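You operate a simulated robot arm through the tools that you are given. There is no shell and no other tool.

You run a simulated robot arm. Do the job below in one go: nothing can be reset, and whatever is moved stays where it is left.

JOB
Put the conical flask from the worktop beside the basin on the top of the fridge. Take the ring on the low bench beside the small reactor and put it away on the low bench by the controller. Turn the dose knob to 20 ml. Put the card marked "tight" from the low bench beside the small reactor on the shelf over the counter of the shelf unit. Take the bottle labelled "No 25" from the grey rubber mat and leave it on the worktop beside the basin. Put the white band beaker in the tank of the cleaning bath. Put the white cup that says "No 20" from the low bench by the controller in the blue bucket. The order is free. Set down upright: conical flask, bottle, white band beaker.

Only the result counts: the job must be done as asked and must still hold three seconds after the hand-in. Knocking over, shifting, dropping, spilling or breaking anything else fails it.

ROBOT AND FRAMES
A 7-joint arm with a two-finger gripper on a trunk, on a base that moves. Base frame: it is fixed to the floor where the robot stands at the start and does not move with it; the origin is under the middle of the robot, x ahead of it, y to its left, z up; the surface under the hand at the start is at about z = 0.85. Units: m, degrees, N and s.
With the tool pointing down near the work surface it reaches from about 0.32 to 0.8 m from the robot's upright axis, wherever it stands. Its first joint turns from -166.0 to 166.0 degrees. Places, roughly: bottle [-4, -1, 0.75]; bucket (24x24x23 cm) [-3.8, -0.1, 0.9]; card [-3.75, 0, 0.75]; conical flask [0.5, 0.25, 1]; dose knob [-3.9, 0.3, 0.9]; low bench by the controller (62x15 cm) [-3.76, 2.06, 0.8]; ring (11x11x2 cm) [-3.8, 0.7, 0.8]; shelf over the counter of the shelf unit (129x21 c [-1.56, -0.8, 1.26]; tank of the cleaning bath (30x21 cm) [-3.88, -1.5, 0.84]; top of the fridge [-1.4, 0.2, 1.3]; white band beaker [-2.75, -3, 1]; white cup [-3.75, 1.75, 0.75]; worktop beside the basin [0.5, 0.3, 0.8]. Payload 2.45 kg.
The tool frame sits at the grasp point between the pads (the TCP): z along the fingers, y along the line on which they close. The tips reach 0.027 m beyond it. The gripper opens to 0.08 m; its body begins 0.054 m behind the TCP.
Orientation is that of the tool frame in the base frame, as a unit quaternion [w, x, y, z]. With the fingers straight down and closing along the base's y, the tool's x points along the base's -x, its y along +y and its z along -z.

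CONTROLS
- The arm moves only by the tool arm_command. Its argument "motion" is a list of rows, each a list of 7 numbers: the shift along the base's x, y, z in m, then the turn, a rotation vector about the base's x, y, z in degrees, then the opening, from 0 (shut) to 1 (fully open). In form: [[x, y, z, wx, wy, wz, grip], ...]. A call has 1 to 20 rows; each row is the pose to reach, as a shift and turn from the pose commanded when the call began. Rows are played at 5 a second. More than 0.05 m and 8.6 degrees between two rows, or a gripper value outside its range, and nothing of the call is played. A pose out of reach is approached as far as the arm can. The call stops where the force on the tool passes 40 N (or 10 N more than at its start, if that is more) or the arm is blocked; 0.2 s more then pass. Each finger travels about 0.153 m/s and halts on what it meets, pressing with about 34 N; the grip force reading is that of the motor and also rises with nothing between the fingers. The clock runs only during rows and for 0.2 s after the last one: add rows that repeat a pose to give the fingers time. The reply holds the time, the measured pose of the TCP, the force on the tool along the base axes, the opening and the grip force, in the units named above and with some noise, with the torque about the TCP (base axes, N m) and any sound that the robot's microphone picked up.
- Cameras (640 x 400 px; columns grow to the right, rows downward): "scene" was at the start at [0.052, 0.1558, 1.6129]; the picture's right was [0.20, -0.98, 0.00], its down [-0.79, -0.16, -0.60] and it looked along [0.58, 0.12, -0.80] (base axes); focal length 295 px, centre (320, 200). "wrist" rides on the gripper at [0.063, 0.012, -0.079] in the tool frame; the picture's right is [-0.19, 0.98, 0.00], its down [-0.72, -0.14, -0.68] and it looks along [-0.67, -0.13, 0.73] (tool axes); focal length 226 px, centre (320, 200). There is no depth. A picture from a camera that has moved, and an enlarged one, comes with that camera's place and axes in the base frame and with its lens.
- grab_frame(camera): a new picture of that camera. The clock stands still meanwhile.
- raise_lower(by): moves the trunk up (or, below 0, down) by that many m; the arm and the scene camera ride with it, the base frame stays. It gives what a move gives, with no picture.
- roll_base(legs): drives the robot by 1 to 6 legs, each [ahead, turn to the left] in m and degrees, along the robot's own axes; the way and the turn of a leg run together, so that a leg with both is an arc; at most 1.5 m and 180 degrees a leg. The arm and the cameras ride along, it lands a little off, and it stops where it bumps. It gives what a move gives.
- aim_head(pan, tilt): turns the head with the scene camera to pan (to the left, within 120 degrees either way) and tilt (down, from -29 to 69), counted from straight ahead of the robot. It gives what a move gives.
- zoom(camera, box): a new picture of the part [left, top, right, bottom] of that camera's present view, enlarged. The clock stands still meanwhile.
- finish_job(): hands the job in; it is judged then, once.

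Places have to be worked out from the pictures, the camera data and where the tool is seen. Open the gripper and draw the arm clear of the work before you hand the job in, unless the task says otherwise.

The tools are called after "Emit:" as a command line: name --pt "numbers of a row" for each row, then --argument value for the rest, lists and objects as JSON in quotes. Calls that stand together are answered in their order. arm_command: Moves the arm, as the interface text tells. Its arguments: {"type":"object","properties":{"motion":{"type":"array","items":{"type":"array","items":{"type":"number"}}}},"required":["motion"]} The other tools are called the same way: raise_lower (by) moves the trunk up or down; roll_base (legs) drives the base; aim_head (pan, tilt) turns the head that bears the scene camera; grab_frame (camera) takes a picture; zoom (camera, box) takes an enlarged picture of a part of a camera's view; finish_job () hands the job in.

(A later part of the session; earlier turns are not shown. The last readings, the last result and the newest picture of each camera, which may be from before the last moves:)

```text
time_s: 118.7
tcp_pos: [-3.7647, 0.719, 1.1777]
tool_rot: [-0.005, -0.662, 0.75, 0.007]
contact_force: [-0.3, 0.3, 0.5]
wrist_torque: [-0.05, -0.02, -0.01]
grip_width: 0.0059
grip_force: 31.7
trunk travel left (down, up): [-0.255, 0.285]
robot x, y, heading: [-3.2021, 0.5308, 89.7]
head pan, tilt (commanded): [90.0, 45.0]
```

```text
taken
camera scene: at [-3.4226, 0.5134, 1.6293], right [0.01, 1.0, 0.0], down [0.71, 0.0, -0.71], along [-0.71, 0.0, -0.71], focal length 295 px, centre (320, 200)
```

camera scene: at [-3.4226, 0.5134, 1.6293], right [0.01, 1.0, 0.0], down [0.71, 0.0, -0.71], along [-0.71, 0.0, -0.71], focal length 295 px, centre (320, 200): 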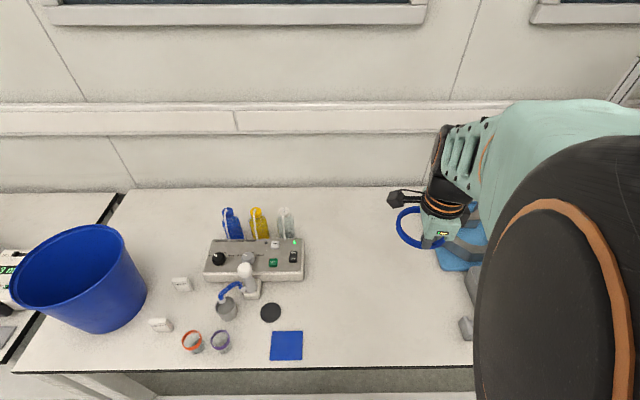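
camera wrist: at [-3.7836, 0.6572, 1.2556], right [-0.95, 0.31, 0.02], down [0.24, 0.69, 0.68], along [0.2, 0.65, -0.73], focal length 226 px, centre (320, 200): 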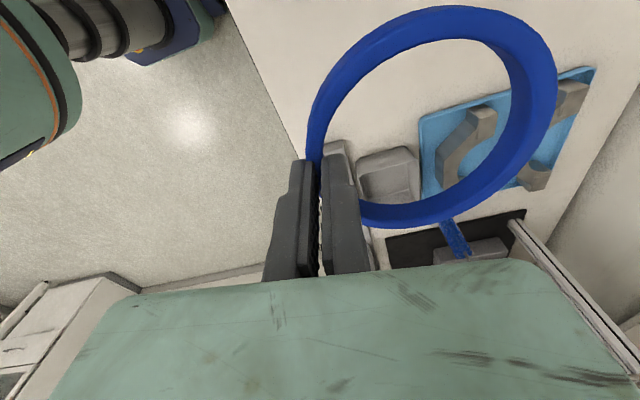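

The ring hangs level in the grip. I swing the arm forward for travel and then roll ahead toward the controller end.

Emit:
arm_command --pt "0.019 0.041 0 0 0 0 0" --pt "0.041 0.08 0 0 0 0 0" --pt "0.065 0.117 0 0 0 0 0" --pt "0.092 0.152 0 0 0 0 0" --pt "0.122 0.185 0 0 0 0 0" --pt "0.154 0.215 0 0 0 0 0" --pt "0.188 0.242 0 0 0 0 0" --pt "0.223 0.266 0 0 0 0 0" --pt "0.261 0.288 0 0 0 0 0" --pt "0.299 0.307 0 0 0 0 0" --pt "0.339 0.322 0 0 0 0 0" --pt "0.379 0.335 0 0 0 0 0" --pt "0.42 0.344 0 0 0 0 0"

Emit:
roll_base --legs '[[1.05, 0]]'

Emit:
aim_head --pan 60 --tilt 40

Emit:
grab_frame --camera "scene"

```text
time_s: 121.5
tcp_pos: [-3.3431, 1.0634, 1.1761]
tool_rot: [-0.006, -0.661, 0.75, 0.008]
contact_force: [-0.6, -0.7, -0.9]
wrist_torque: [-0.01, -0.01, -0.04]
grip_width: 0.0061
grip_force: 31.9
trunk travel left (down, up): [-0.255, 0.285]
robot x, y, heading: [-3.1993, 0.5336, 89.7]
head pan, tilt (commanded): [90.0, 45.0]
```

```text
time_s: 126.9
tcp_pos: [-3.3388, 2.1202, 1.1765]
tool_rot: [-0.005, -0.661, 0.75, 0.007]
contact_force: [-0.6, 0.3, -0.4]
wrist_torque: [0.0, 0.0, 0.03]
grip_width: 0.0062
grip_force: 31.3
trunk travel left (down, up): [-0.255, 0.285]
robot x, y, heading: [-3.1962, 1.5884, 89.8]
head pan, tilt (commanded): [90.0, 45.0]
```

```text
time_s: 127.8
tcp_pos: [-3.3392, 2.1204, 1.1756]
tool_rot: [-0.005, -0.661, 0.75, 0.008]
contact_force: [-0.5, 0.0, -0.2]
wrist_torque: [0.0, -0.02, -0.02]
grip_width: 0.006
grip_force: 31.7
trunk travel left (down, up): [-0.255, 0.285]
robot x, y, heading: [-3.1963, 1.5878, 89.8]
head pan, tilt (commanded): [60.0, 40.0]
```

```text
taken
camera scene: at [-3.4083, 1.6126, 1.6364], right [0.5, 0.86, 0.0], down [0.56, -0.32, -0.77], along [-0.66, 0.39, -0.64], focal length 295 px, centre (320, 200)
```

scene: 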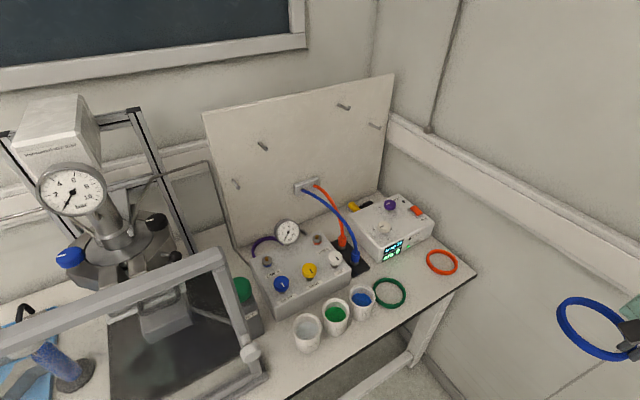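

I see three white cups, a green and an orange ring on the strip, with a gap between the rings at about y≈2.19. I zoom in to read labels and measure.

Emit:
zoom --camera "scene" --box '[270, 220, 480, 360]'

Emit:
zoom --camera "scene" --box '[280, 270, 400, 360]'

```text
2.86 times, centred on (375, 290) of scene
camera zoom: at [-3.4083, 1.6126, 1.6364], right [0.5, 0.86, 0.0], down [0.56, -0.32, -0.77], along [-0.66, 0.39, -0.64], focal length 843 px, centre (163, -57)
```

zoom: 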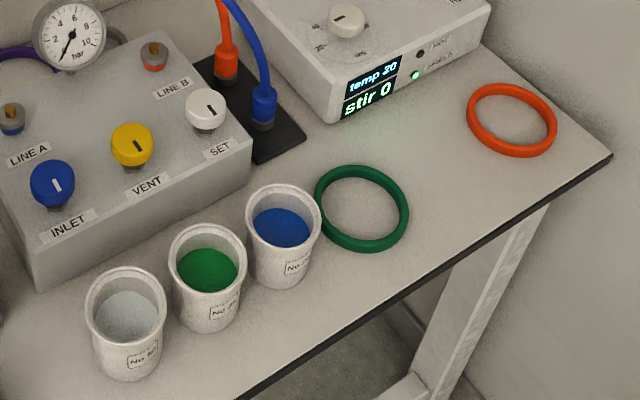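

```text
4.44 times, centred on (340, 315) of scene
camera zoom: at [-3.4083, 1.6126, 1.6364], right [0.5, 0.86, 0.0], down [0.56, -0.32, -0.77], along [-0.66, 0.39, -0.64], focal length 1312 px, centre (231, -311)
```

zoom: 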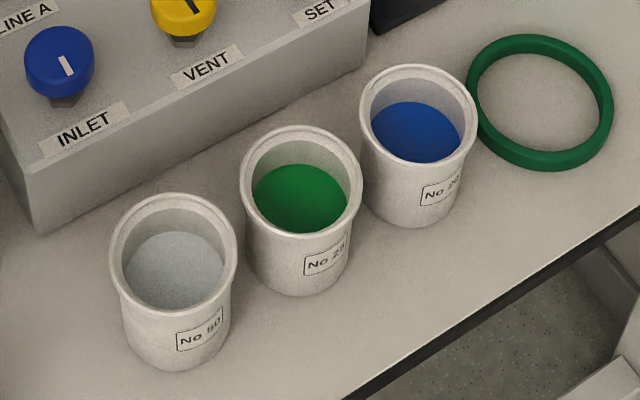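

I zoom more tightly on each label.

Emit:
zoom --camera "scene" --box '[355, 290, 380, 312]'

Emit:
zoom --camera "scene" --box '[328, 308, 353, 330]'

Emit:
zoom --camera "scene" --box '[300, 325, 325, 347]'

```text
16.00 times, centred on (368, 301) of scene
camera zoom: at [-3.4083, 1.6126, 1.6364], right [0.5, 0.86, 0.0], down [0.56, -0.32, -0.77], along [-0.66, 0.39, -0.64], focal length 4722 px, centre (-440, -1416)
```

zoom: 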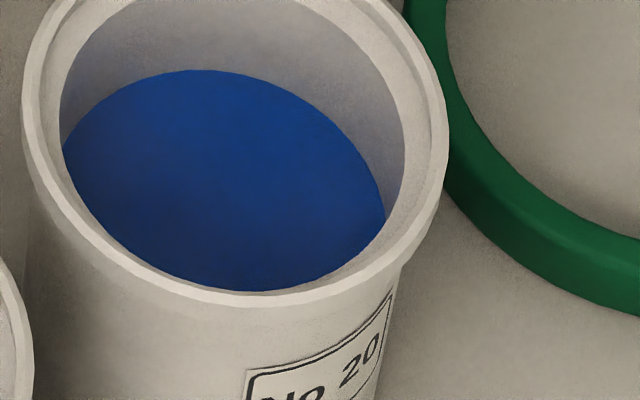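

```text
16.00 times, centred on (340, 319) of scene
camera zoom: at [-3.4083, 1.6126, 1.6364], right [0.5, 0.86, 0.0], down [0.56, -0.32, -0.77], along [-0.66, 0.39, -0.64], focal length 4722 px, centre (-8, -1704)
```

zoom: 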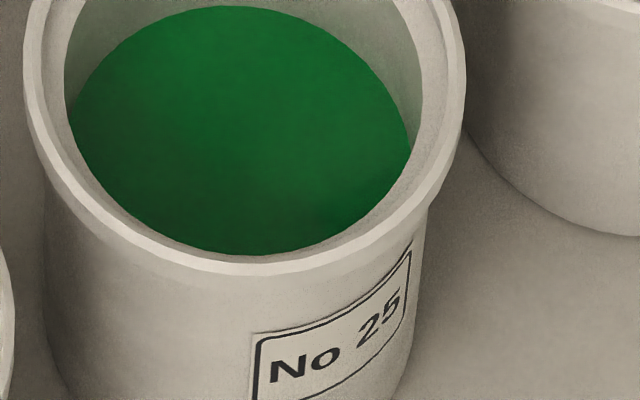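

```text
16.00 times, centred on (312, 336) of scene
camera zoom: at [-3.4083, 1.6126, 1.6364], right [0.5, 0.86, 0.0], down [0.56, -0.32, -0.77], along [-0.66, 0.39, -0.64], focal length 4722 px, centre (440, -1976)
```

zoom: 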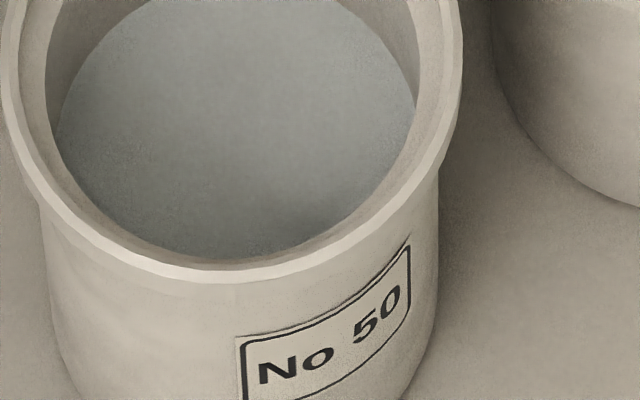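

The blue-filled cup is "No 20". The free spot for the blue ring is between the green and orange rings, centre about [-3.755, 2.194]. I swing the arm over the bench and roll 0.24 m ahead.

Emit:
arm_command --pt "-0.041 -0.009 0 0 0 0 0" --pt "-0.081 -0.022 0 0 0 0 0" --pt "-0.12 -0.037 0 0 0 0 0" --pt "-0.159 -0.056 0 0 0 0 0" --pt "-0.196 -0.077 0 0 0 0 0" --pt "-0.232 -0.102 0 0 0 0 0" --pt "-0.266 -0.129 0 0 0 0 0" --pt "-0.298 -0.159 0 0 0 0 0" --pt "-0.332 -0.172 0 0 0 0 0" --pt "-0.367 -0.177 0 0 0 0 0"

Emit:
roll_base --legs '[[0.24, 0]]'

Emit:
grab_frame --camera "scene"

Emit:
grab_frame --camera "wrist"

```text
time_s: 130.1
tcp_pos: [-3.7072, 1.944, 1.1765]
tool_rot: [-0.005, -0.661, 0.75, 0.007]
contact_force: [-0.9, 0.1, -0.7]
wrist_torque: [-0.01, 0.0, 0.0]
grip_width: 0.0057
grip_force: 32.2
trunk travel left (down, up): [-0.255, 0.285]
robot x, y, heading: [-3.1934, 1.584, 89.6]
head pan, tilt (commanded): [60.0, 40.0]
```

```text
time_s: 131.8
tcp_pos: [-3.7043, 2.1851, 1.1768]
tool_rot: [-0.006, -0.661, 0.751, 0.007]
contact_force: [0.7, -0.3, 0.0]
wrist_torque: [-0.02, 0.03, -0.02]
grip_width: 0.0061
grip_force: 31.7
trunk travel left (down, up): [-0.255, 0.285]
robot x, y, heading: [-3.1948, 1.8251, 89.9]
head pan, tilt (commanded): [60.0, 40.0]
```

```text
taken
camera scene: at [-3.4071, 1.853, 1.6364], right [0.51, 0.86, 0.0], down [0.55, -0.33, -0.77], along [-0.66, 0.39, -0.64], focal length 295 px, centre (320, 200)
```

scene: 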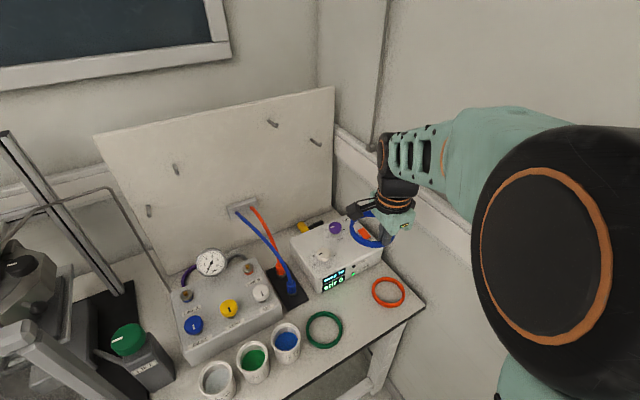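

```text
taken
camera wrist: at [-3.723, 2.1228, 1.2549], right [-0.95, 0.32, 0.02], down [0.24, 0.69, 0.68], along [0.2, 0.65, -0.73], focal length 226 px, centre (320, 200)
```

wrist: 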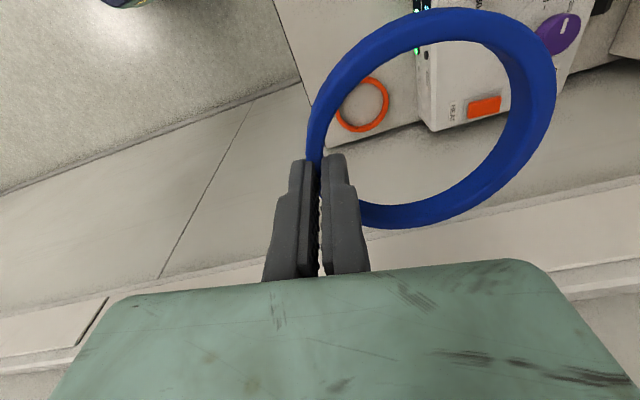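

The gap's midpoint is at y≈2.190 and the held ring is nearly aligned with it. I descend to about 1 cm above touchdown and check.

Emit:
arm_command --pt "-0.003 0 -0.04 0 0 0 0" --pt "-0.003 0 -0.08 0 0 0 0" --pt "-0.003 0 -0.12 0 0 0 0" --pt "-0.003 0 -0.16 0 0 0 0" --pt "-0.003 0 -0.2 0 0 0 0" --pt "-0.003 0 -0.24 0 0 0 0" --pt "-0.003 0 -0.28 0 0 0 0" --pt "-0.003 0 -0.3 0 0 0 0"

Emit:
grab_frame --camera "wrist"

Emit:
zoom --camera "scene" --box '[280, 230, 440, 350]'

```text
time_s: 133.6
tcp_pos: [-3.7086, 2.1842, 0.8769]
tool_rot: [-0.006, -0.662, 0.75, 0.007]
contact_force: [0.1, 0.2, 0.3]
wrist_torque: [0.04, -0.03, 0.02]
grip_width: 0.006
grip_force: 32.4
trunk travel left (down, up): [-0.255, 0.285]
robot x, y, heading: [-3.1898, 1.8257, 89.8]
head pan, tilt (commanded): [60.0, 40.0]
```

```text
taken
camera wrist: at [-3.726, 2.122, 0.9546], right [-0.95, 0.32, 0.02], down [0.24, 0.69, 0.68], along [0.2, 0.65, -0.73], focal length 226 px, centre (320, 200)
```

wrist: 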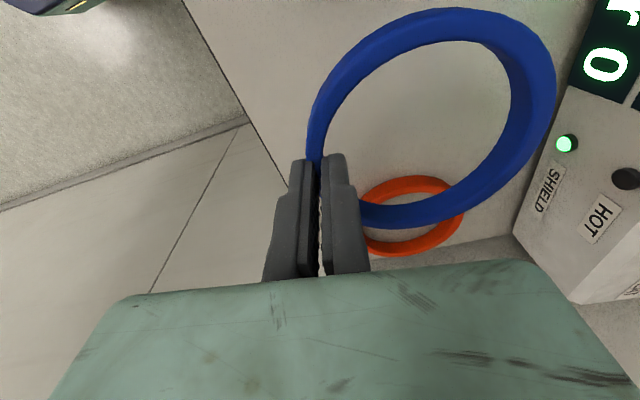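

```text
3.33 times, centred on (360, 290) of scene
camera zoom: at [-3.4074, 1.8521, 1.6364], right [0.51, 0.86, 0.0], down [0.56, -0.33, -0.77], along [-0.66, 0.39, -0.64], focal length 984 px, centre (187, -100)
```

zoom: 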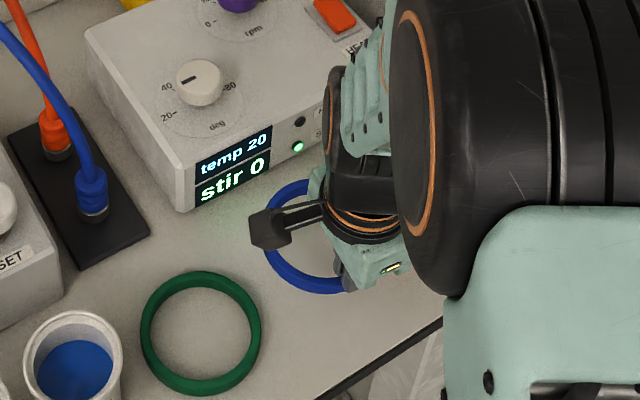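

The held ring needs a nudge of -4 mm in y to be centred in the gap. I apply it and lower to touchdown.

Emit:
arm_command --pt "0 -0.004 -0.015 0 0 0 0" --pt "0 -0.004 -0.03 0 0 0 0" --pt "0 -0.004 -0.04 0 0 0 0" --pt "0 -0.004 -0.044 0 0 0 0" --pt "0 -0.004 -0.048 0 0 0 0"

Emit:
grab_frame --camera "wrist"

```text
time_s: 134.8
tcp_pos: [-3.708, 2.1809, 0.8294]
tool_rot: [-0.006, -0.661, 0.75, 0.007]
contact_force: [0.6, 0.1, -1.0]
wrist_torque: [-0.01, 0.0, -0.01]
grip_width: 0.0061
grip_force: 31.7
trunk travel left (down, up): [-0.255, 0.285]
robot x, y, heading: [-3.1955, 1.8285, 89.8]
head pan, tilt (commanded): [60.0, 40.0]
```

```text
taken
camera wrist: at [-3.7258, 2.1182, 0.907], right [-0.95, 0.31, 0.02], down [0.24, 0.69, 0.68], along [0.2, 0.65, -0.73], focal length 226 px, centre (320, 200)
```

wrist: 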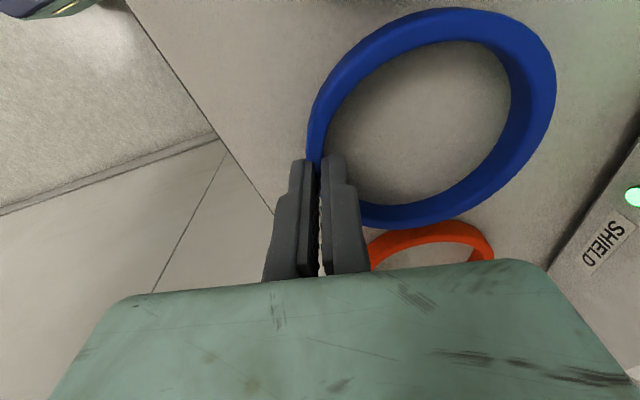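

The gap to the orange ring is small but positive. I shift 2 mm toward the green one, settle the last millimetres and open.

Emit:
arm_command --pt "0 -0.002 0 0 0 0 0" --pt "0 -0.002 -0.002 0 0 0 0" --pt "0 -0.002 -0.003 0 0 0 0"

Emit:
arm_command --pt "0 0 0 0 0 0 0.1" --pt "0 0 0 0 0 0 0.2" --pt "0 0 0 0 0 0 0.35" --pt "0 0 0 0 0 0 0.35" --pt "0 0 0.02 0 0 0 0.35" --pt "0 0 0.05 0 0 0 0.35" --pt "0 0 0.09 0 0 0 0.35" --pt "0 0 0.13 0 0 0 0.35" --pt "0 0 0.17 0 0 0 0.35"

Emit:
grab_frame --camera "wrist"

Emit:
zoom --camera "scene" --box '[200, 230, 440, 390]'

```text
time_s: 135.6
tcp_pos: [-3.707, 2.178, 0.8256]
tool_rot: [-0.006, -0.661, 0.751, 0.008]
contact_force: [-0.4, 0.0, -0.3]
wrist_torque: [-0.01, -0.02, 0.01]
grip_width: 0.0058
grip_force: 32.0
trunk travel left (down, up): [-0.255, 0.285]
robot x, y, heading: [-3.1892, 1.8281, 89.8]
head pan, tilt (commanded): [60.0, 40.0]
```

```text
time_s: 137.6
tcp_pos: [-3.7079, 2.1762, 0.9968]
tool_rot: [-0.006, -0.661, 0.75, 0.007]
contact_force: [0.6, 0.6, -0.5]
wrist_torque: [0.01, -0.01, 0.01]
grip_width: 0.0281
grip_force: 0.0
trunk travel left (down, up): [-0.255, 0.285]
robot x, y, heading: [-3.1944, 1.8266, 89.6]
head pan, tilt (commanded): [60.0, 40.0]
```

```text
taken
camera wrist: at [-3.7261, 2.1148, 1.0748], right [-0.95, 0.32, 0.02], down [0.24, 0.69, 0.68], along [0.2, 0.65, -0.73], focal length 226 px, centre (320, 200)
```

wrist: 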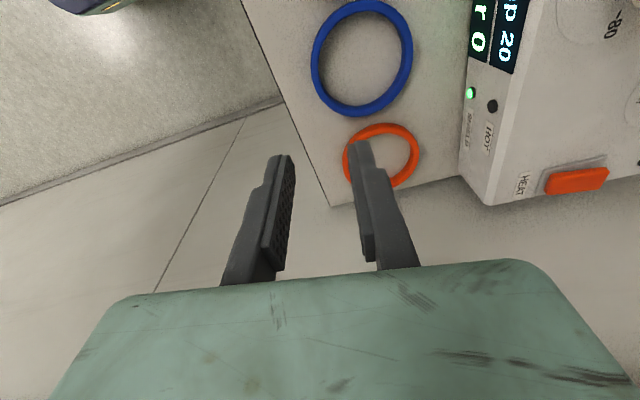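

```text
2.50 times, centred on (320, 310) of scene
camera zoom: at [-3.4066, 1.8517, 1.6365], right [0.51, 0.86, 0.0], down [0.55, -0.32, -0.77], along [-0.66, 0.39, -0.64], focal length 738 px, centre (320, -75)
```

zoom: 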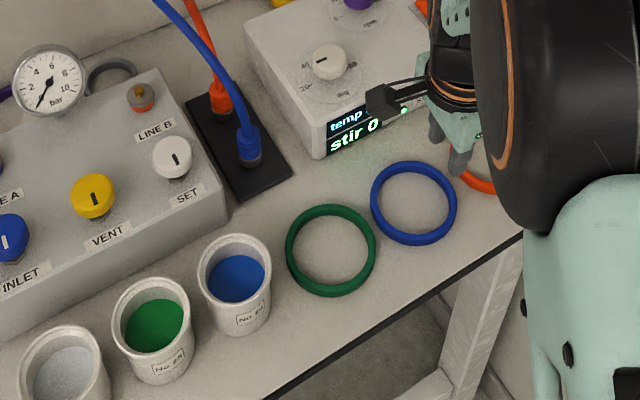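

The blue ring lies flat between the green and orange rings. Next the cup "No 20": I'll grip its near wall (one finger inside, one outside). I raise a bit, roll back 0.13 m and move above the cup's near rim.

Emit:
arm_command --pt "0 0 0.04 0 0 0 0.5" --pt "0 0 0.08 0 0 0 0.5"

Emit:
roll_base --legs '[[-0.13, 0]]'

Emit:
arm_command --pt "-0.005 -0.04 0 0 0 0 0.5" --pt "-0.01 -0.07 0 0 0 0 0.5" --pt "-0.013 -0.086 0 0 0 0 0.5" --pt "-0.013 -0.086 0 0 0 0 0.5"

Emit:
grab_frame --camera "wrist"

Emit:
grab_frame --camera "scene"

```text
time_s: 138.2
tcp_pos: [-3.7075, 2.1772, 1.0788]
tool_rot: [-0.005, -0.661, 0.75, 0.008]
contact_force: [0.9, -0.9, -0.5]
wrist_torque: [0.02, 0.01, 0.0]
grip_width: 0.0402
grip_force: 0.1
trunk travel left (down, up): [-0.255, 0.285]
robot x, y, heading: [-3.1926, 1.8283, 89.9]
head pan, tilt (commanded): [60.0, 40.0]
```

```text
time_s: 139.5
tcp_pos: [-3.7098, 2.0439, 1.076]
tool_rot: [-0.005, -0.661, 0.75, 0.008]
contact_force: [0.2, 0.2, 0.2]
wrist_torque: [0.03, -0.01, 0.01]
grip_width: 0.0398
grip_force: 0.0
trunk travel left (down, up): [-0.255, 0.285]
robot x, y, heading: [-3.1954, 1.6964, 89.5]
head pan, tilt (commanded): [60.0, 40.0]
```

```text
time_s: 140.5
tcp_pos: [-3.7223, 1.9586, 1.076]
tool_rot: [-0.006, -0.661, 0.75, 0.007]
contact_force: [-0.3, -1.1, -0.4]
wrist_torque: [0.0, -0.01, -0.01]
grip_width: 0.0402
grip_force: 0.1
trunk travel left (down, up): [-0.255, 0.285]
robot x, y, heading: [-3.1943, 1.6947, 89.6]
head pan, tilt (commanded): [60.0, 40.0]
```

```text
taken
camera wrist: at [-3.7412, 1.897, 1.1545], right [-0.95, 0.32, 0.02], down [0.24, 0.69, 0.68], along [0.2, 0.65, -0.73], focal length 226 px, centre (320, 200)
```

wrist: 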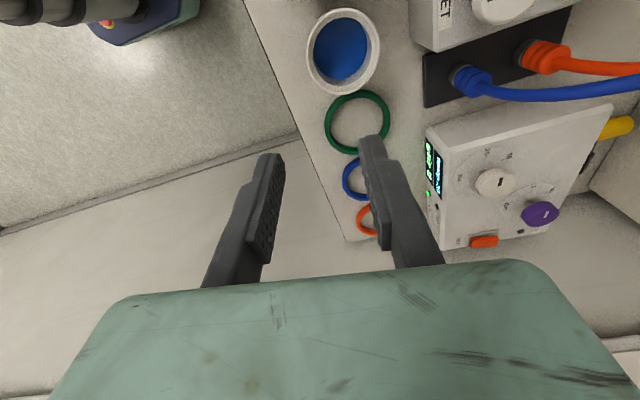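

```text
taken
camera scene: at [-3.4079, 1.7199, 1.6364], right [0.51, 0.86, 0.0], down [0.55, -0.33, -0.77], along [-0.66, 0.39, -0.64], focal length 295 px, centre (320, 200)
```

scene: 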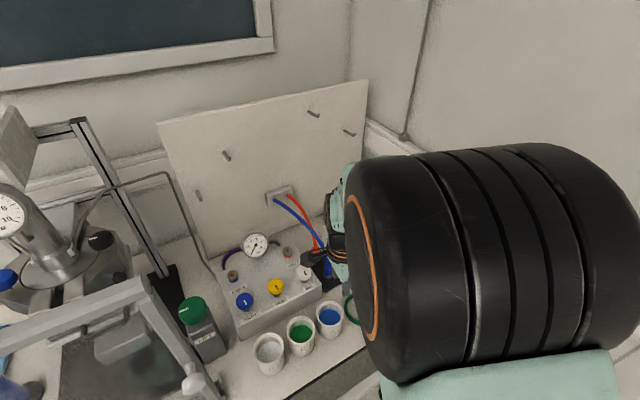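

Two-view estimate: cup rim centre [-3.754, 1.950], rim at z≈0.89, 7.8 cm wide. I move above its near wall point and descend to z≈0.95.

Emit:
arm_command --pt "0.003 -0.013 -0.03 0 0 0 0.5" --pt "0.003 -0.013 -0.07 0 0 0 0.5" --pt "0.003 -0.013 -0.11 0 0 0 0.5" --pt "0.003 -0.013 -0.126 0 0 0 0.5" --pt "0.003 -0.013 -0.126 0 0 0 0.5"

Emit:
grab_frame --camera "wrist"

Emit:
zoom --camera "scene" --box '[280, 270, 380, 350]'

```text
time_s: 141.7
tcp_pos: [-3.7187, 1.946, 0.9506]
tool_rot: [-0.007, -0.661, 0.75, 0.008]
contact_force: [0.3, -0.3, -0.2]
wrist_torque: [0.0, 0.0, 0.02]
grip_width: 0.0399
grip_force: 0.0
trunk travel left (down, up): [-0.255, 0.285]
robot x, y, heading: [-3.1938, 1.6928, 89.4]
head pan, tilt (commanded): [60.0, 40.0]
```

```text
taken
camera wrist: at [-3.7372, 1.8843, 1.0282], right [-0.95, 0.31, 0.02], down [0.24, 0.69, 0.68], along [0.2, 0.65, -0.73], focal length 226 px, centre (320, 200)
```

wrist: 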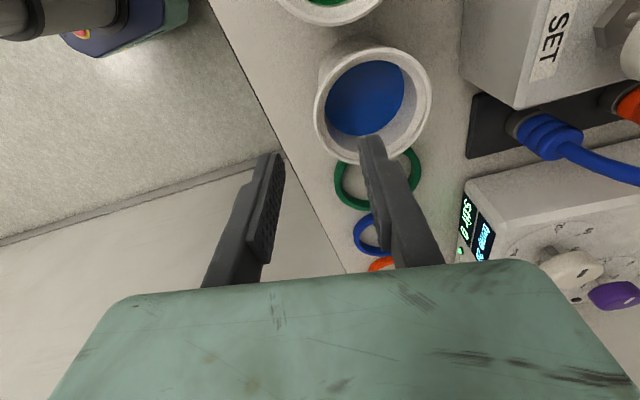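

```text
5.00 times, centred on (330, 310) of scene
camera zoom: at [-3.4078, 1.7201, 1.6365], right [0.51, 0.86, 0.0], down [0.55, -0.33, -0.77], along [-0.66, 0.39, -0.64], focal length 1476 px, centre (270, -350)
```

zoom: 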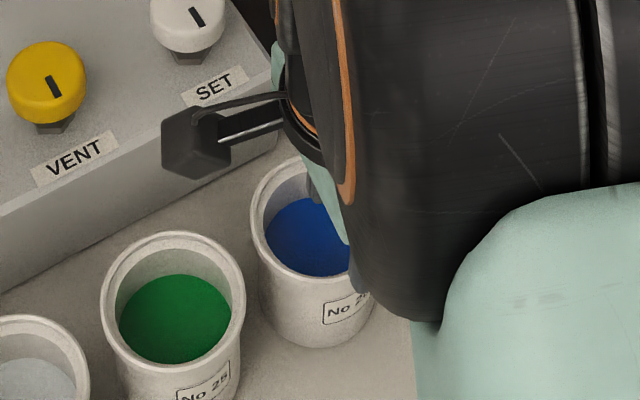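

The rim is at z≈0.88, centre [-3.754, 1.948]. The wall sits between the fingers; I descend about 5.3 cm.

Emit:
arm_command --pt "0 -0.002 -0.02 0 0 0 0.5" --pt "0 -0.002 -0.04 0 0 0 0.5" --pt "0 -0.002 -0.053 0 0 0 0.5" --pt "0 -0.002 -0.053 0 0 0 0.5"

Emit:
grab_frame --camera "wrist"

```text
time_s: 142.7
tcp_pos: [-3.72, 1.9444, 0.8972]
tool_rot: [-0.006, -0.661, 0.75, 0.007]
contact_force: [-0.4, -0.7, 0.3]
wrist_torque: [0.02, 0.02, 0.02]
grip_width: 0.0399
grip_force: 0.0
trunk travel left (down, up): [-0.255, 0.285]
robot x, y, heading: [-3.191, 1.6981, 89.7]
head pan, tilt (commanded): [60.0, 40.0]
```

```text
taken
camera wrist: at [-3.7377, 1.8826, 0.9756], right [-0.95, 0.31, 0.02], down [0.24, 0.69, 0.68], along [0.2, 0.65, -0.73], focal length 226 px, centre (320, 200)
```

wrist: 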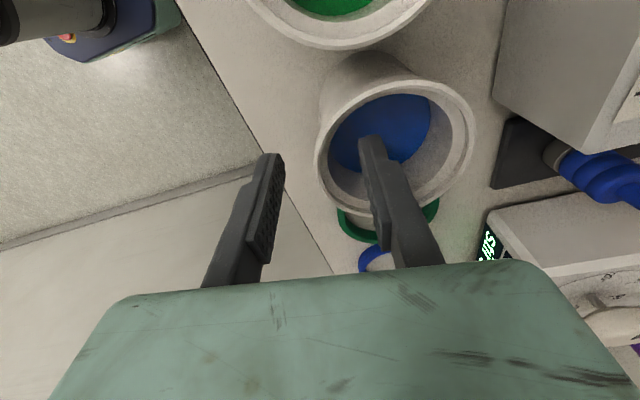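

The wall is between the fingers. I go down 5 mm more and close.

Emit:
arm_command --pt "0 0 -0.005 0 0 0 0.5" --pt "0 0 -0.005 0 0 0 0.3" --pt "0 0 -0.005 0 0 0 0.1" --pt "0 0 -0.005 0 0 0 0" --pt "0 0 -0.005 0 0 0 0" --pt "0 0 -0.005 0 0 0 0"

Emit:
grab_frame --camera "wrist"

```text
time_s: 144.1
tcp_pos: [-3.7195, 1.9427, 0.8922]
tool_rot: [-0.005, -0.661, 0.75, 0.008]
contact_force: [0.2, -0.7, 0.1]
wrist_torque: [-0.01, -0.05, -0.04]
grip_width: 0.006
grip_force: 33.6
trunk travel left (down, up): [-0.255, 0.285]
robot x, y, heading: [-3.1928, 1.6943, 89.7]
head pan, tilt (commanded): [60.0, 40.0]
```

```text
taken
camera wrist: at [-3.7378, 1.8824, 0.9705], right [-0.95, 0.31, 0.02], down [0.24, 0.69, 0.68], along [0.2, 0.65, -0.73], focal length 226 px, centre (320, 200)
```

wrist: 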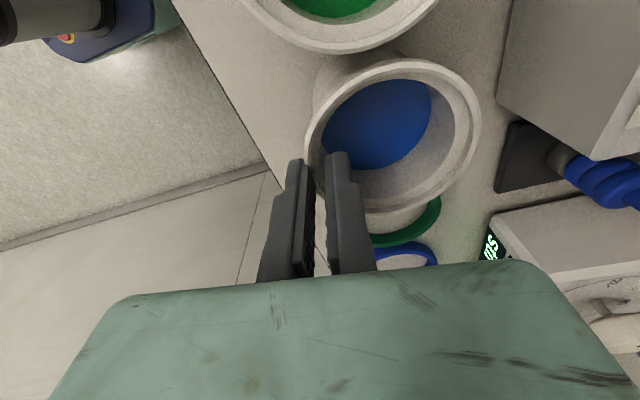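

The cup wall is gripped (6 mm). I lift gently and check for tilt.

Emit:
arm_command --pt "0 0 0.005 0 0 0 0" --pt "0 0 0.012 0 0 0 0" --pt "0 0 0.025 0 0 0 0" --pt "0 0 0.04 0 0 0 0" --pt "0 0 0.04 0 0 0 0"

Emit:
grab_frame --camera "wrist"

Emit:
zoom --camera "scene" --box '[270, 250, 390, 350]'

```text
time_s: 145.3
tcp_pos: [-3.7189, 1.9434, 0.9328]
tool_rot: [-0.005, -0.661, 0.75, 0.008]
contact_force: [-0.3, 0.5, -1.4]
wrist_torque: [0.03, -0.06, 0.0]
grip_width: 0.006
grip_force: 34.2
trunk travel left (down, up): [-0.255, 0.285]
robot x, y, heading: [-3.1902, 1.696, 89.4]
head pan, tilt (commanded): [60.0, 40.0]
```

```text
taken
camera wrist: at [-3.7376, 1.8825, 1.0106], right [-0.95, 0.32, 0.02], down [0.24, 0.69, 0.68], along [0.2, 0.65, -0.73], focal length 226 px, centre (320, 200)
```

wrist: 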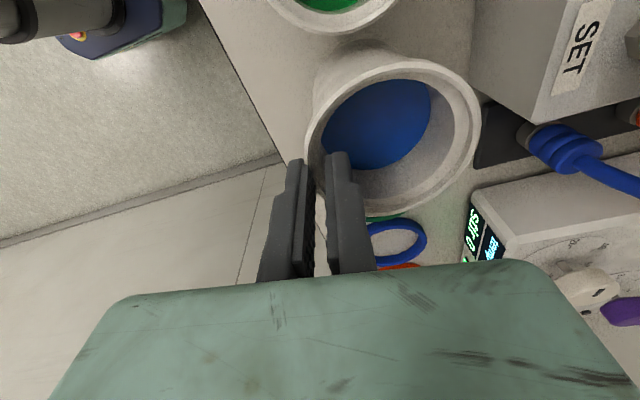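

```text
4.00 times, centred on (330, 300) of scene
camera zoom: at [-3.4081, 1.7201, 1.6364], right [0.51, 0.86, 0.0], down [0.55, -0.33, -0.77], along [-0.66, 0.39, -0.64], focal length 1181 px, centre (280, -200)
```

zoom: 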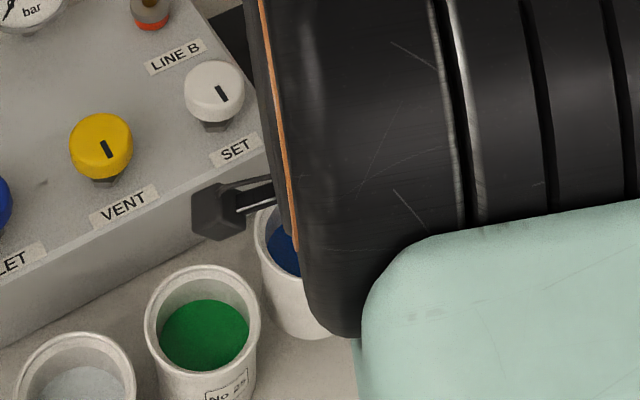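

The cup rides level. I raise it to z≈1.2, swing the arm forward for travel.

Emit:
arm_command --pt "0 0 0.035 0 0 0 0" --pt "0 0 0.075 0 0 0 0" --pt "0 0 0.115 0 0 0 0" --pt "0 0 0.155 0 0 0 0" --pt "0 0 0.195 0 0 0 0" --pt "0 0 0.235 0 0 0 0" --pt "0 0 0.267 0 0 0 0" --pt "0.02 0.035 0.267 0 0 0 0" --pt "0.042 0.068 0.267 0 0 0 0" --pt "0.067 0.1 0.267 0 0 0 0" --pt "0.094 0.13 0.267 0 0 0 0" --pt "0.123 0.158 0.267 0 0 0 0" --pt "0.154 0.183 0.267 0 0 0 0" --pt "0.187 0.206 0.267 0 0 0 0" --pt "0.221 0.226 0.267 0 0 0 0" --pt "0.256 0.244 0.267 0 0 0 0" --pt "0.292 0.259 0.267 0 0 0 0" --pt "0.329 0.271 0.267 0 0 0 0" --pt "0.367 0.281 0.267 0 0 0 0"

Emit:
grab_frame --camera "wrist"

Emit:
grab_frame --camera "scene"

```text
time_s: 149.3
tcp_pos: [-3.3503, 2.2249, 1.1987]
tool_rot: [-0.006, -0.661, 0.75, 0.007]
contact_force: [-0.2, 0.4, -2.9]
wrist_torque: [0.05, -0.02, -0.03]
grip_width: 0.0061
grip_force: 33.0
trunk travel left (down, up): [-0.255, 0.285]
robot x, y, heading: [-3.1941, 1.6908, 89.8]
head pan, tilt (commanded): [60.0, 40.0]
```

```text
taken
camera wrist: at [-3.3697, 2.1631, 1.2768], right [-0.95, 0.32, 0.02], down [0.24, 0.69, 0.68], along [0.2, 0.65, -0.73], focal length 226 px, centre (320, 200)
```

wrist: 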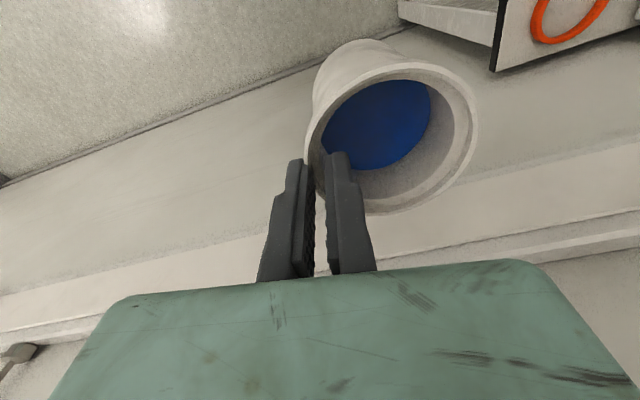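

```text
taken
camera scene: at [-3.4069, 1.7205, 1.6366], right [0.51, 0.86, 0.0], down [0.55, -0.33, -0.77], along [-0.66, 0.39, -0.64], focal length 295 px, centre (320, 200)
```

scene: 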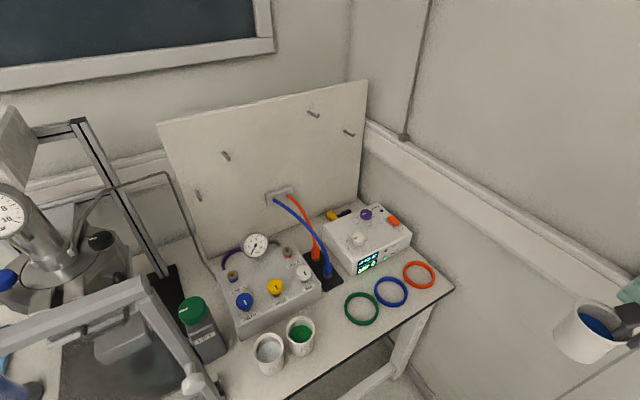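

The cup is level and the bench is untouched (rings in place). I drive backward along the bench about 2.0 m to reach the bucket.

Emit:
roll_base --legs '[[-1.0, 0], [-1.0, 0]]'

Emit:
aim_head --pan 80 --tilt 45

Emit:
grab_frame --camera "scene"

Emit:
grab_frame --camera "wrist"

```text
time_s: 159.3
tcp_pos: [-3.3636, 0.2263, 1.1994]
tool_rot: [-0.006, -0.661, 0.75, 0.008]
contact_force: [0.5, -0.1, -2.0]
wrist_torque: [0.02, -0.07, -0.01]
grip_width: 0.0062
grip_force: 34.4
trunk travel left (down, up): [-0.255, 0.285]
robot x, y, heading: [-3.2018, -0.3014, 89.7]
head pan, tilt (commanded): [60.0, 40.0]
```

```text
time_s: 160.1
tcp_pos: [-3.3641, 0.2263, 1.1981]
tool_rot: [-0.005, -0.661, 0.75, 0.008]
contact_force: [-0.4, 0.2, -1.3]
wrist_torque: [0.03, -0.06, 0.0]
grip_width: 0.0061
grip_force: 34.4
trunk travel left (down, up): [-0.255, 0.285]
robot x, y, heading: [-3.2041, -0.3024, 89.5]
head pan, tilt (commanded): [80.0, 45.0]
```

```text
taken
camera scene: at [-3.4255, -0.3063, 1.6292], right [0.18, 0.98, 0.0], down [0.7, -0.13, -0.71], along [-0.7, 0.13, -0.71], focal length 295 px, centre (320, 200)
```

scene: 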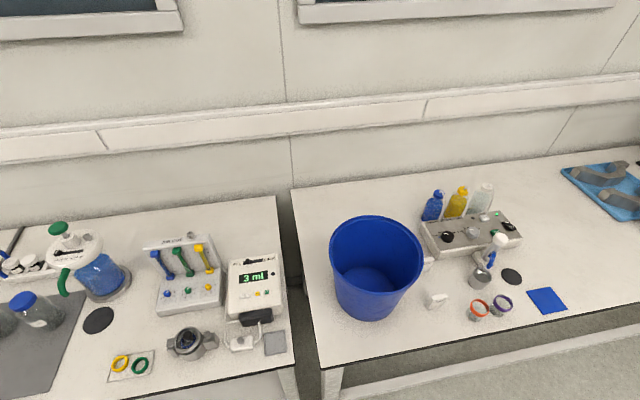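

```text
taken
camera wrist: at [-3.382, 0.1645, 1.2766], right [-0.95, 0.32, 0.02], down [0.24, 0.69, 0.68], along [0.2, 0.65, -0.73], focal length 226 px, centre (320, 200)
```

wrist: 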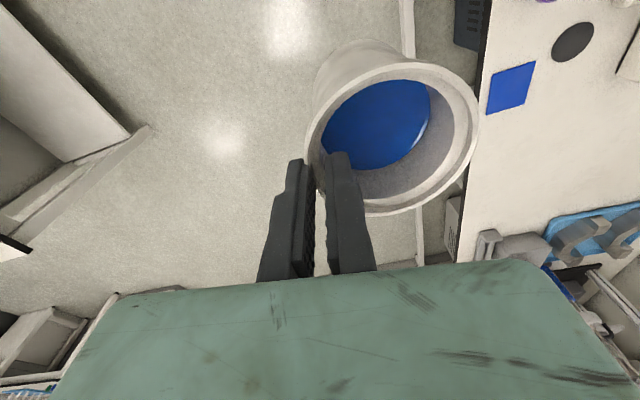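

The bucket centre is about [-3.803, -0.10] with its rim near z≈1.03. I swing the cup over it at z≈1.23 and look.

Emit:
arm_command --pt "-0.038 -0.01 0.01 0 0 0 0" --pt "-0.075 -0.022 0.02 0 0 0 0" --pt "-0.111 -0.037 0.03 0 0 0 0" --pt "-0.146 -0.055 0.03 0 0 0 0" --pt "-0.18 -0.075 0.03 0 0 0 0" --pt "-0.213 -0.098 0.03 0 0 0 0" --pt "-0.244 -0.123 0.03 0 0 0 0" --pt "-0.273 -0.151 0.03 0 0 0 0" --pt "-0.3 -0.181 0.03 0 0 0 0" --pt "-0.325 -0.213 0.03 0 0 0 0" --pt "-0.347 -0.246 0.03 0 0 0 0" --pt "-0.367 -0.278 0.03 0 0 0 0" --pt "-0.404 -0.293 0.03 0 0 0 0" --pt "-0.439 -0.306 0.03 0 0 0 0" --pt "-0.439 -0.306 0.03 0 0 0 0"

Emit:
grab_frame --camera "wrist"

Emit:
grab_frame --camera "scene"

```text
time_s: 163.3
tcp_pos: [-3.8034, -0.0804, 1.2291]
tool_rot: [-0.007, -0.662, 0.75, 0.008]
contact_force: [-0.1, -0.6, -1.2]
wrist_torque: [-0.01, -0.03, -0.02]
grip_width: 0.0061
grip_force: 34.2
trunk travel left (down, up): [-0.255, 0.285]
robot x, y, heading: [-3.1999, -0.3014, 89.4]
head pan, tilt (commanded): [80.0, 45.0]
```

```text
taken
camera wrist: at [-3.8208, -0.1425, 1.3075], right [-0.95, 0.31, 0.02], down [0.24, 0.69, 0.68], along [0.2, 0.65, -0.73], focal length 226 px, centre (320, 200)
```

wrist: 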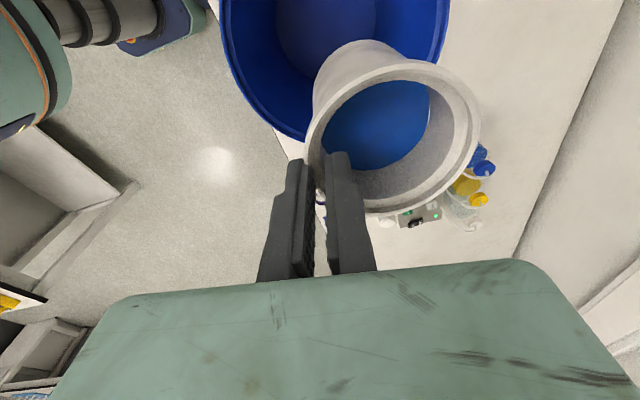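

```text
taken
camera scene: at [-3.4257, -0.3068, 1.6292], right [0.18, 0.98, 0.0], down [0.7, -0.13, -0.71], along [-0.7, 0.13, -0.71], focal length 295 px, centre (320, 200)
```

scene: 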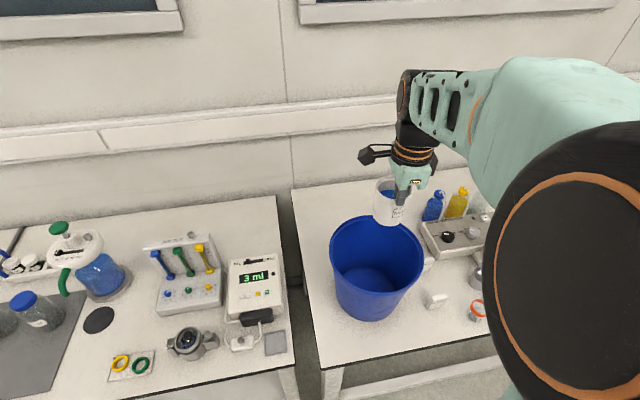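

The wrist view puts the bucket centre nearer x≈-3.825. I shift the hand by (-1.7, +0.8) cm and lower until the cup enters the bucket, then check.

Emit:
arm_command --pt "-0.017 0.008 -0.03 0 0 0 0" --pt "-0.017 0.008 -0.07 0 0 0 0" --pt "-0.017 0.008 -0.11 0 0 0 0" --pt "-0.017 0.008 -0.14 0 0 0 0" --pt "-0.017 0.008 -0.14 0 0 0 0"

Emit:
grab_frame --camera "wrist"

Emit:
grab_frame --camera "scene"

```text
time_s: 164.5
tcp_pos: [-3.8185, -0.0707, 1.0889]
tool_rot: [-0.006, -0.661, 0.75, 0.008]
contact_force: [0.7, 0.1, -2.0]
wrist_torque: [0.01, -0.07, 0.01]
grip_width: 0.006
grip_force: 34.7
trunk travel left (down, up): [-0.255, 0.285]
robot x, y, heading: [-3.2057, -0.3048, 89.8]
head pan, tilt (commanded): [80.0, 45.0]
```

```text
taken
camera wrist: at [-3.8376, -0.1326, 1.167], right [-0.95, 0.31, 0.02], down [0.24, 0.69, 0.68], along [0.2, 0.65, -0.73], focal length 226 px, centre (320, 200)
```

wrist: 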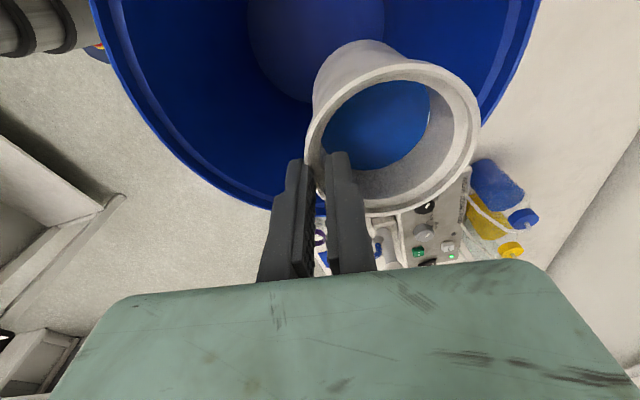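

```text
taken
camera scene: at [-3.4256, -0.3067, 1.6292], right [0.18, 0.98, 0.0], down [0.7, -0.13, -0.71], along [-0.7, 0.13, -0.71], focal length 295 px, centre (320, 200)
```

scene: 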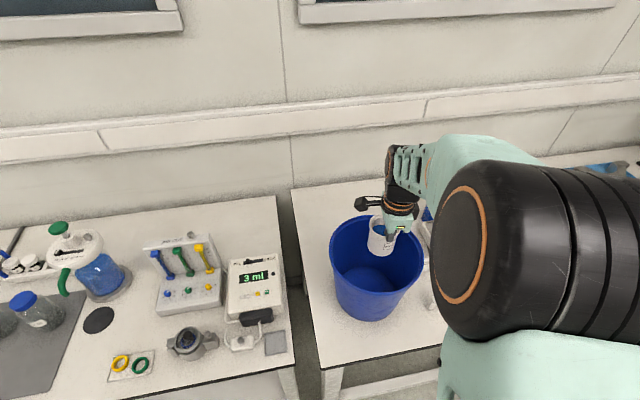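

The bucket's centre is confirmed at about [-3.827, -0.092], and the hand will fit. I lower another 10 cm inside.

Emit:
arm_command --pt "0 0 -0.03 0 0 0 0" --pt "0 0 -0.06 0 0 0 0" --pt "0 0 -0.09 0 0 0 0" --pt "0 0 -0.11 0 0 0 0" --pt "0 0 -0.11 0 0 0 0"

Emit:
grab_frame --camera "wrist"

Emit:
zoom --camera "scene" --box '[300, 150, 500, 350]'

```text
time_s: 165.7
tcp_pos: [-3.8181, -0.0705, 0.9777]
tool_rot: [-0.006, -0.661, 0.75, 0.008]
contact_force: [-0.2, 0.4, -1.9]
wrist_torque: [0.02, -0.05, 0.02]
grip_width: 0.0059
grip_force: 34.2
trunk travel left (down, up): [-0.255, 0.285]
robot x, y, heading: [-3.2043, -0.3021, 89.5]
head pan, tilt (commanded): [80.0, 45.0]
```

```text
taken
camera wrist: at [-3.8381, -0.1326, 1.0566], right [-0.95, 0.31, 0.02], down [0.24, 0.69, 0.68], along [0.2, 0.65, -0.73], focal length 226 px, centre (320, 200)
```

wrist: 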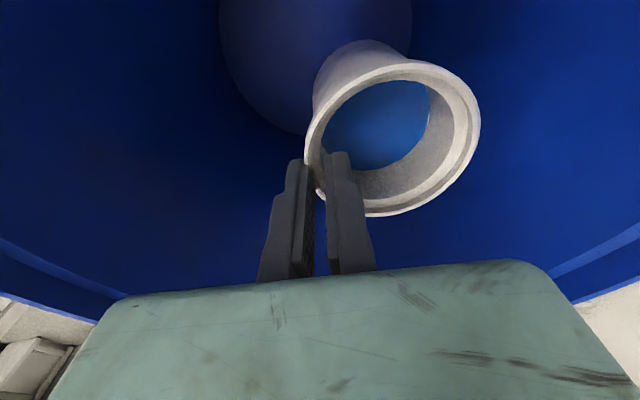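

```text
2.00 times, centred on (400, 250) of scene
camera zoom: at [-3.4258, -0.3066, 1.6292], right [0.18, 0.98, 0.0], down [0.7, -0.13, -0.71], along [-0.7, 0.13, -0.71], focal length 590 px, centre (160, 100)
```

zoom: 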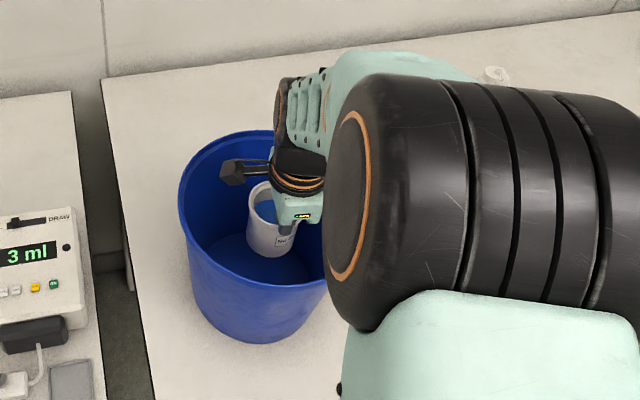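

All clear so far; cup bottom is about 7 cm above the bucket floor. I lower 5 cm more and look again.

Emit:
arm_command --pt "0 0 -0.02 0 0 0 0" --pt "0 0 -0.04 0 0 0 0" --pt "0 0 -0.055 0 0 0 0" --pt "0 0 -0.055 0 0 0 0"

Emit:
grab_frame --camera "wrist"

Emit:
zoom --camera "scene" --box '[300, 150, 500, 350]'

```text
time_s: 166.7
tcp_pos: [-3.8209, -0.0726, 0.923]
tool_rot: [-0.005, -0.661, 0.75, 0.008]
contact_force: [0.8, 1.1, -2.3]
wrist_torque: [0.01, -0.06, 0.01]
grip_width: 0.0063
grip_force: 33.8
trunk travel left (down, up): [-0.255, 0.285]
robot x, y, heading: [-3.2044, -0.2994, 89.4]
head pan, tilt (commanded): [80.0, 45.0]
```

```text
taken
camera wrist: at [-3.8384, -0.1339, 1.0013], right [-0.95, 0.31, 0.02], down [0.24, 0.69, 0.68], along [0.2, 0.65, -0.73], focal length 226 px, centre (320, 200)
```

wrist: 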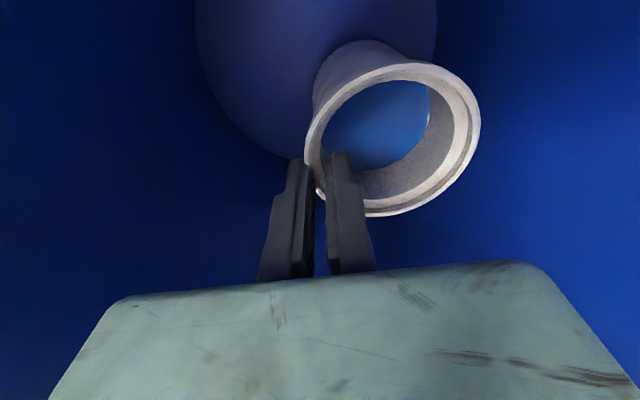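

```text
2.00 times, centred on (400, 250) of scene
camera zoom: at [-3.426, -0.3066, 1.6291], right [0.18, 0.98, 0.0], down [0.7, -0.13, -0.71], along [-0.7, 0.13, -0.71], focal length 590 px, centre (160, 100)
```

zoom: 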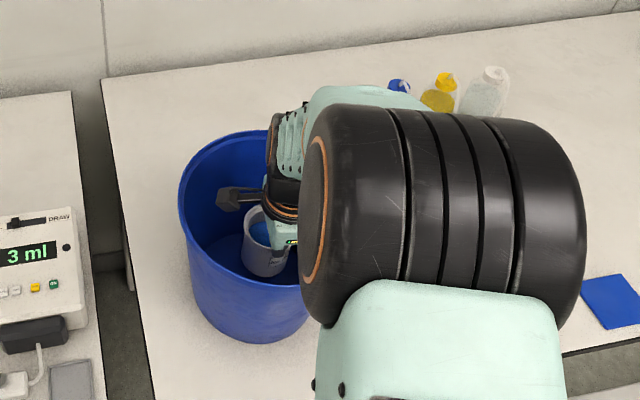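

The cup would land a little close to the floor's edge, so I shift by (+5, -12) mm toward the centre while lowering to the floor in small steps.

Emit:
arm_command --pt "0.003 -0.006 -0.004 0 0 0 0" --pt "0.005 -0.012 -0.008 0 0 0 0" --pt "0.005 -0.012 -0.012 0 0 0 0" --pt "0.005 -0.012 -0.015 0 0 0 0"

Emit:
arm_command --pt "0 0 -0.003 0 0 0 0" --pt "0 0 -0.005 0 0 0 0"

```text
time_s: 167.7
tcp_pos: [-3.8153, -0.0844, 0.9079]
tool_rot: [-0.005, -0.661, 0.75, 0.009]
contact_force: [0.4, -0.2, -1.8]
wrist_torque: [-0.02, -0.07, -0.02]
grip_width: 0.0058
grip_force: 34.2
trunk travel left (down, up): [-0.255, 0.285]
robot x, y, heading: [-3.2052, -0.3018, 89.6]
head pan, tilt (commanded): [80.0, 45.0]
```

```text
time_s: 168.3
tcp_pos: [-3.8158, -0.0853, 0.9031]
tool_rot: [-0.006, -0.662, 0.75, 0.008]
contact_force: [-0.4, -0.1, -1.7]
wrist_torque: [0.0, -0.08, -0.01]
grip_width: 0.0058
grip_force: 34.1
trunk travel left (down, up): [-0.255, 0.285]
robot x, y, heading: [-3.2093, -0.3039, 89.7]
head pan, tilt (commanded): [80.0, 45.0]
```

No contact yet at 0.903; I continue in 2–3 mm steps.

Emit:
arm_command --pt "0 0 -0.002 0 0 0 0" --pt "0 0 -0.003 0 0 0 0"

Emit:
arm_command --pt "0 0 -0.002 0 0 0 0" --pt "0 0 -0.003 0 0 0 0"

```text
time_s: 168.9
tcp_pos: [-3.8155, -0.0838, 0.9016]
tool_rot: [-0.006, -0.661, 0.75, 0.007]
contact_force: [-0.1, 0.2, -2.2]
wrist_torque: [-0.01, -0.08, 0.03]
grip_width: 0.006
grip_force: 33.9
trunk travel left (down, up): [-0.255, 0.285]
robot x, y, heading: [-3.2082, -0.3029, 89.7]
head pan, tilt (commanded): [80.0, 45.0]
```

```text
time_s: 169.5
tcp_pos: [-3.8147, -0.0832, 0.8973]
tool_rot: [-0.005, -0.661, 0.75, 0.007]
contact_force: [-0.2, -0.1, -1.9]
wrist_torque: [-0.01, -0.08, -0.01]
grip_width: 0.0059
grip_force: 34.1
trunk travel left (down, up): [-0.255, 0.285]
robot x, y, heading: [-3.2046, -0.3003, 89.7]
head pan, tilt (commanded): [80.0, 45.0]
```

Emit:
arm_command --pt "0 0 -0.001 0 0 0 0" --pt "0 0 -0.002 0 0 0 0"

```text
time_s: 170.1
tcp_pos: [-3.8156, -0.0846, 0.8958]
tool_rot: [-0.005, -0.661, 0.75, 0.008]
contact_force: [3.1, 0.2, 2.4]
wrist_torque: [-0.02, 0.02, 0.0]
grip_width: 0.0059
grip_force: 34.1
trunk travel left (down, up): [-0.255, 0.285]
robot x, y, heading: [-3.2039, -0.3038, 89.5]
head pan, tilt (commanded): [80.0, 45.0]
```

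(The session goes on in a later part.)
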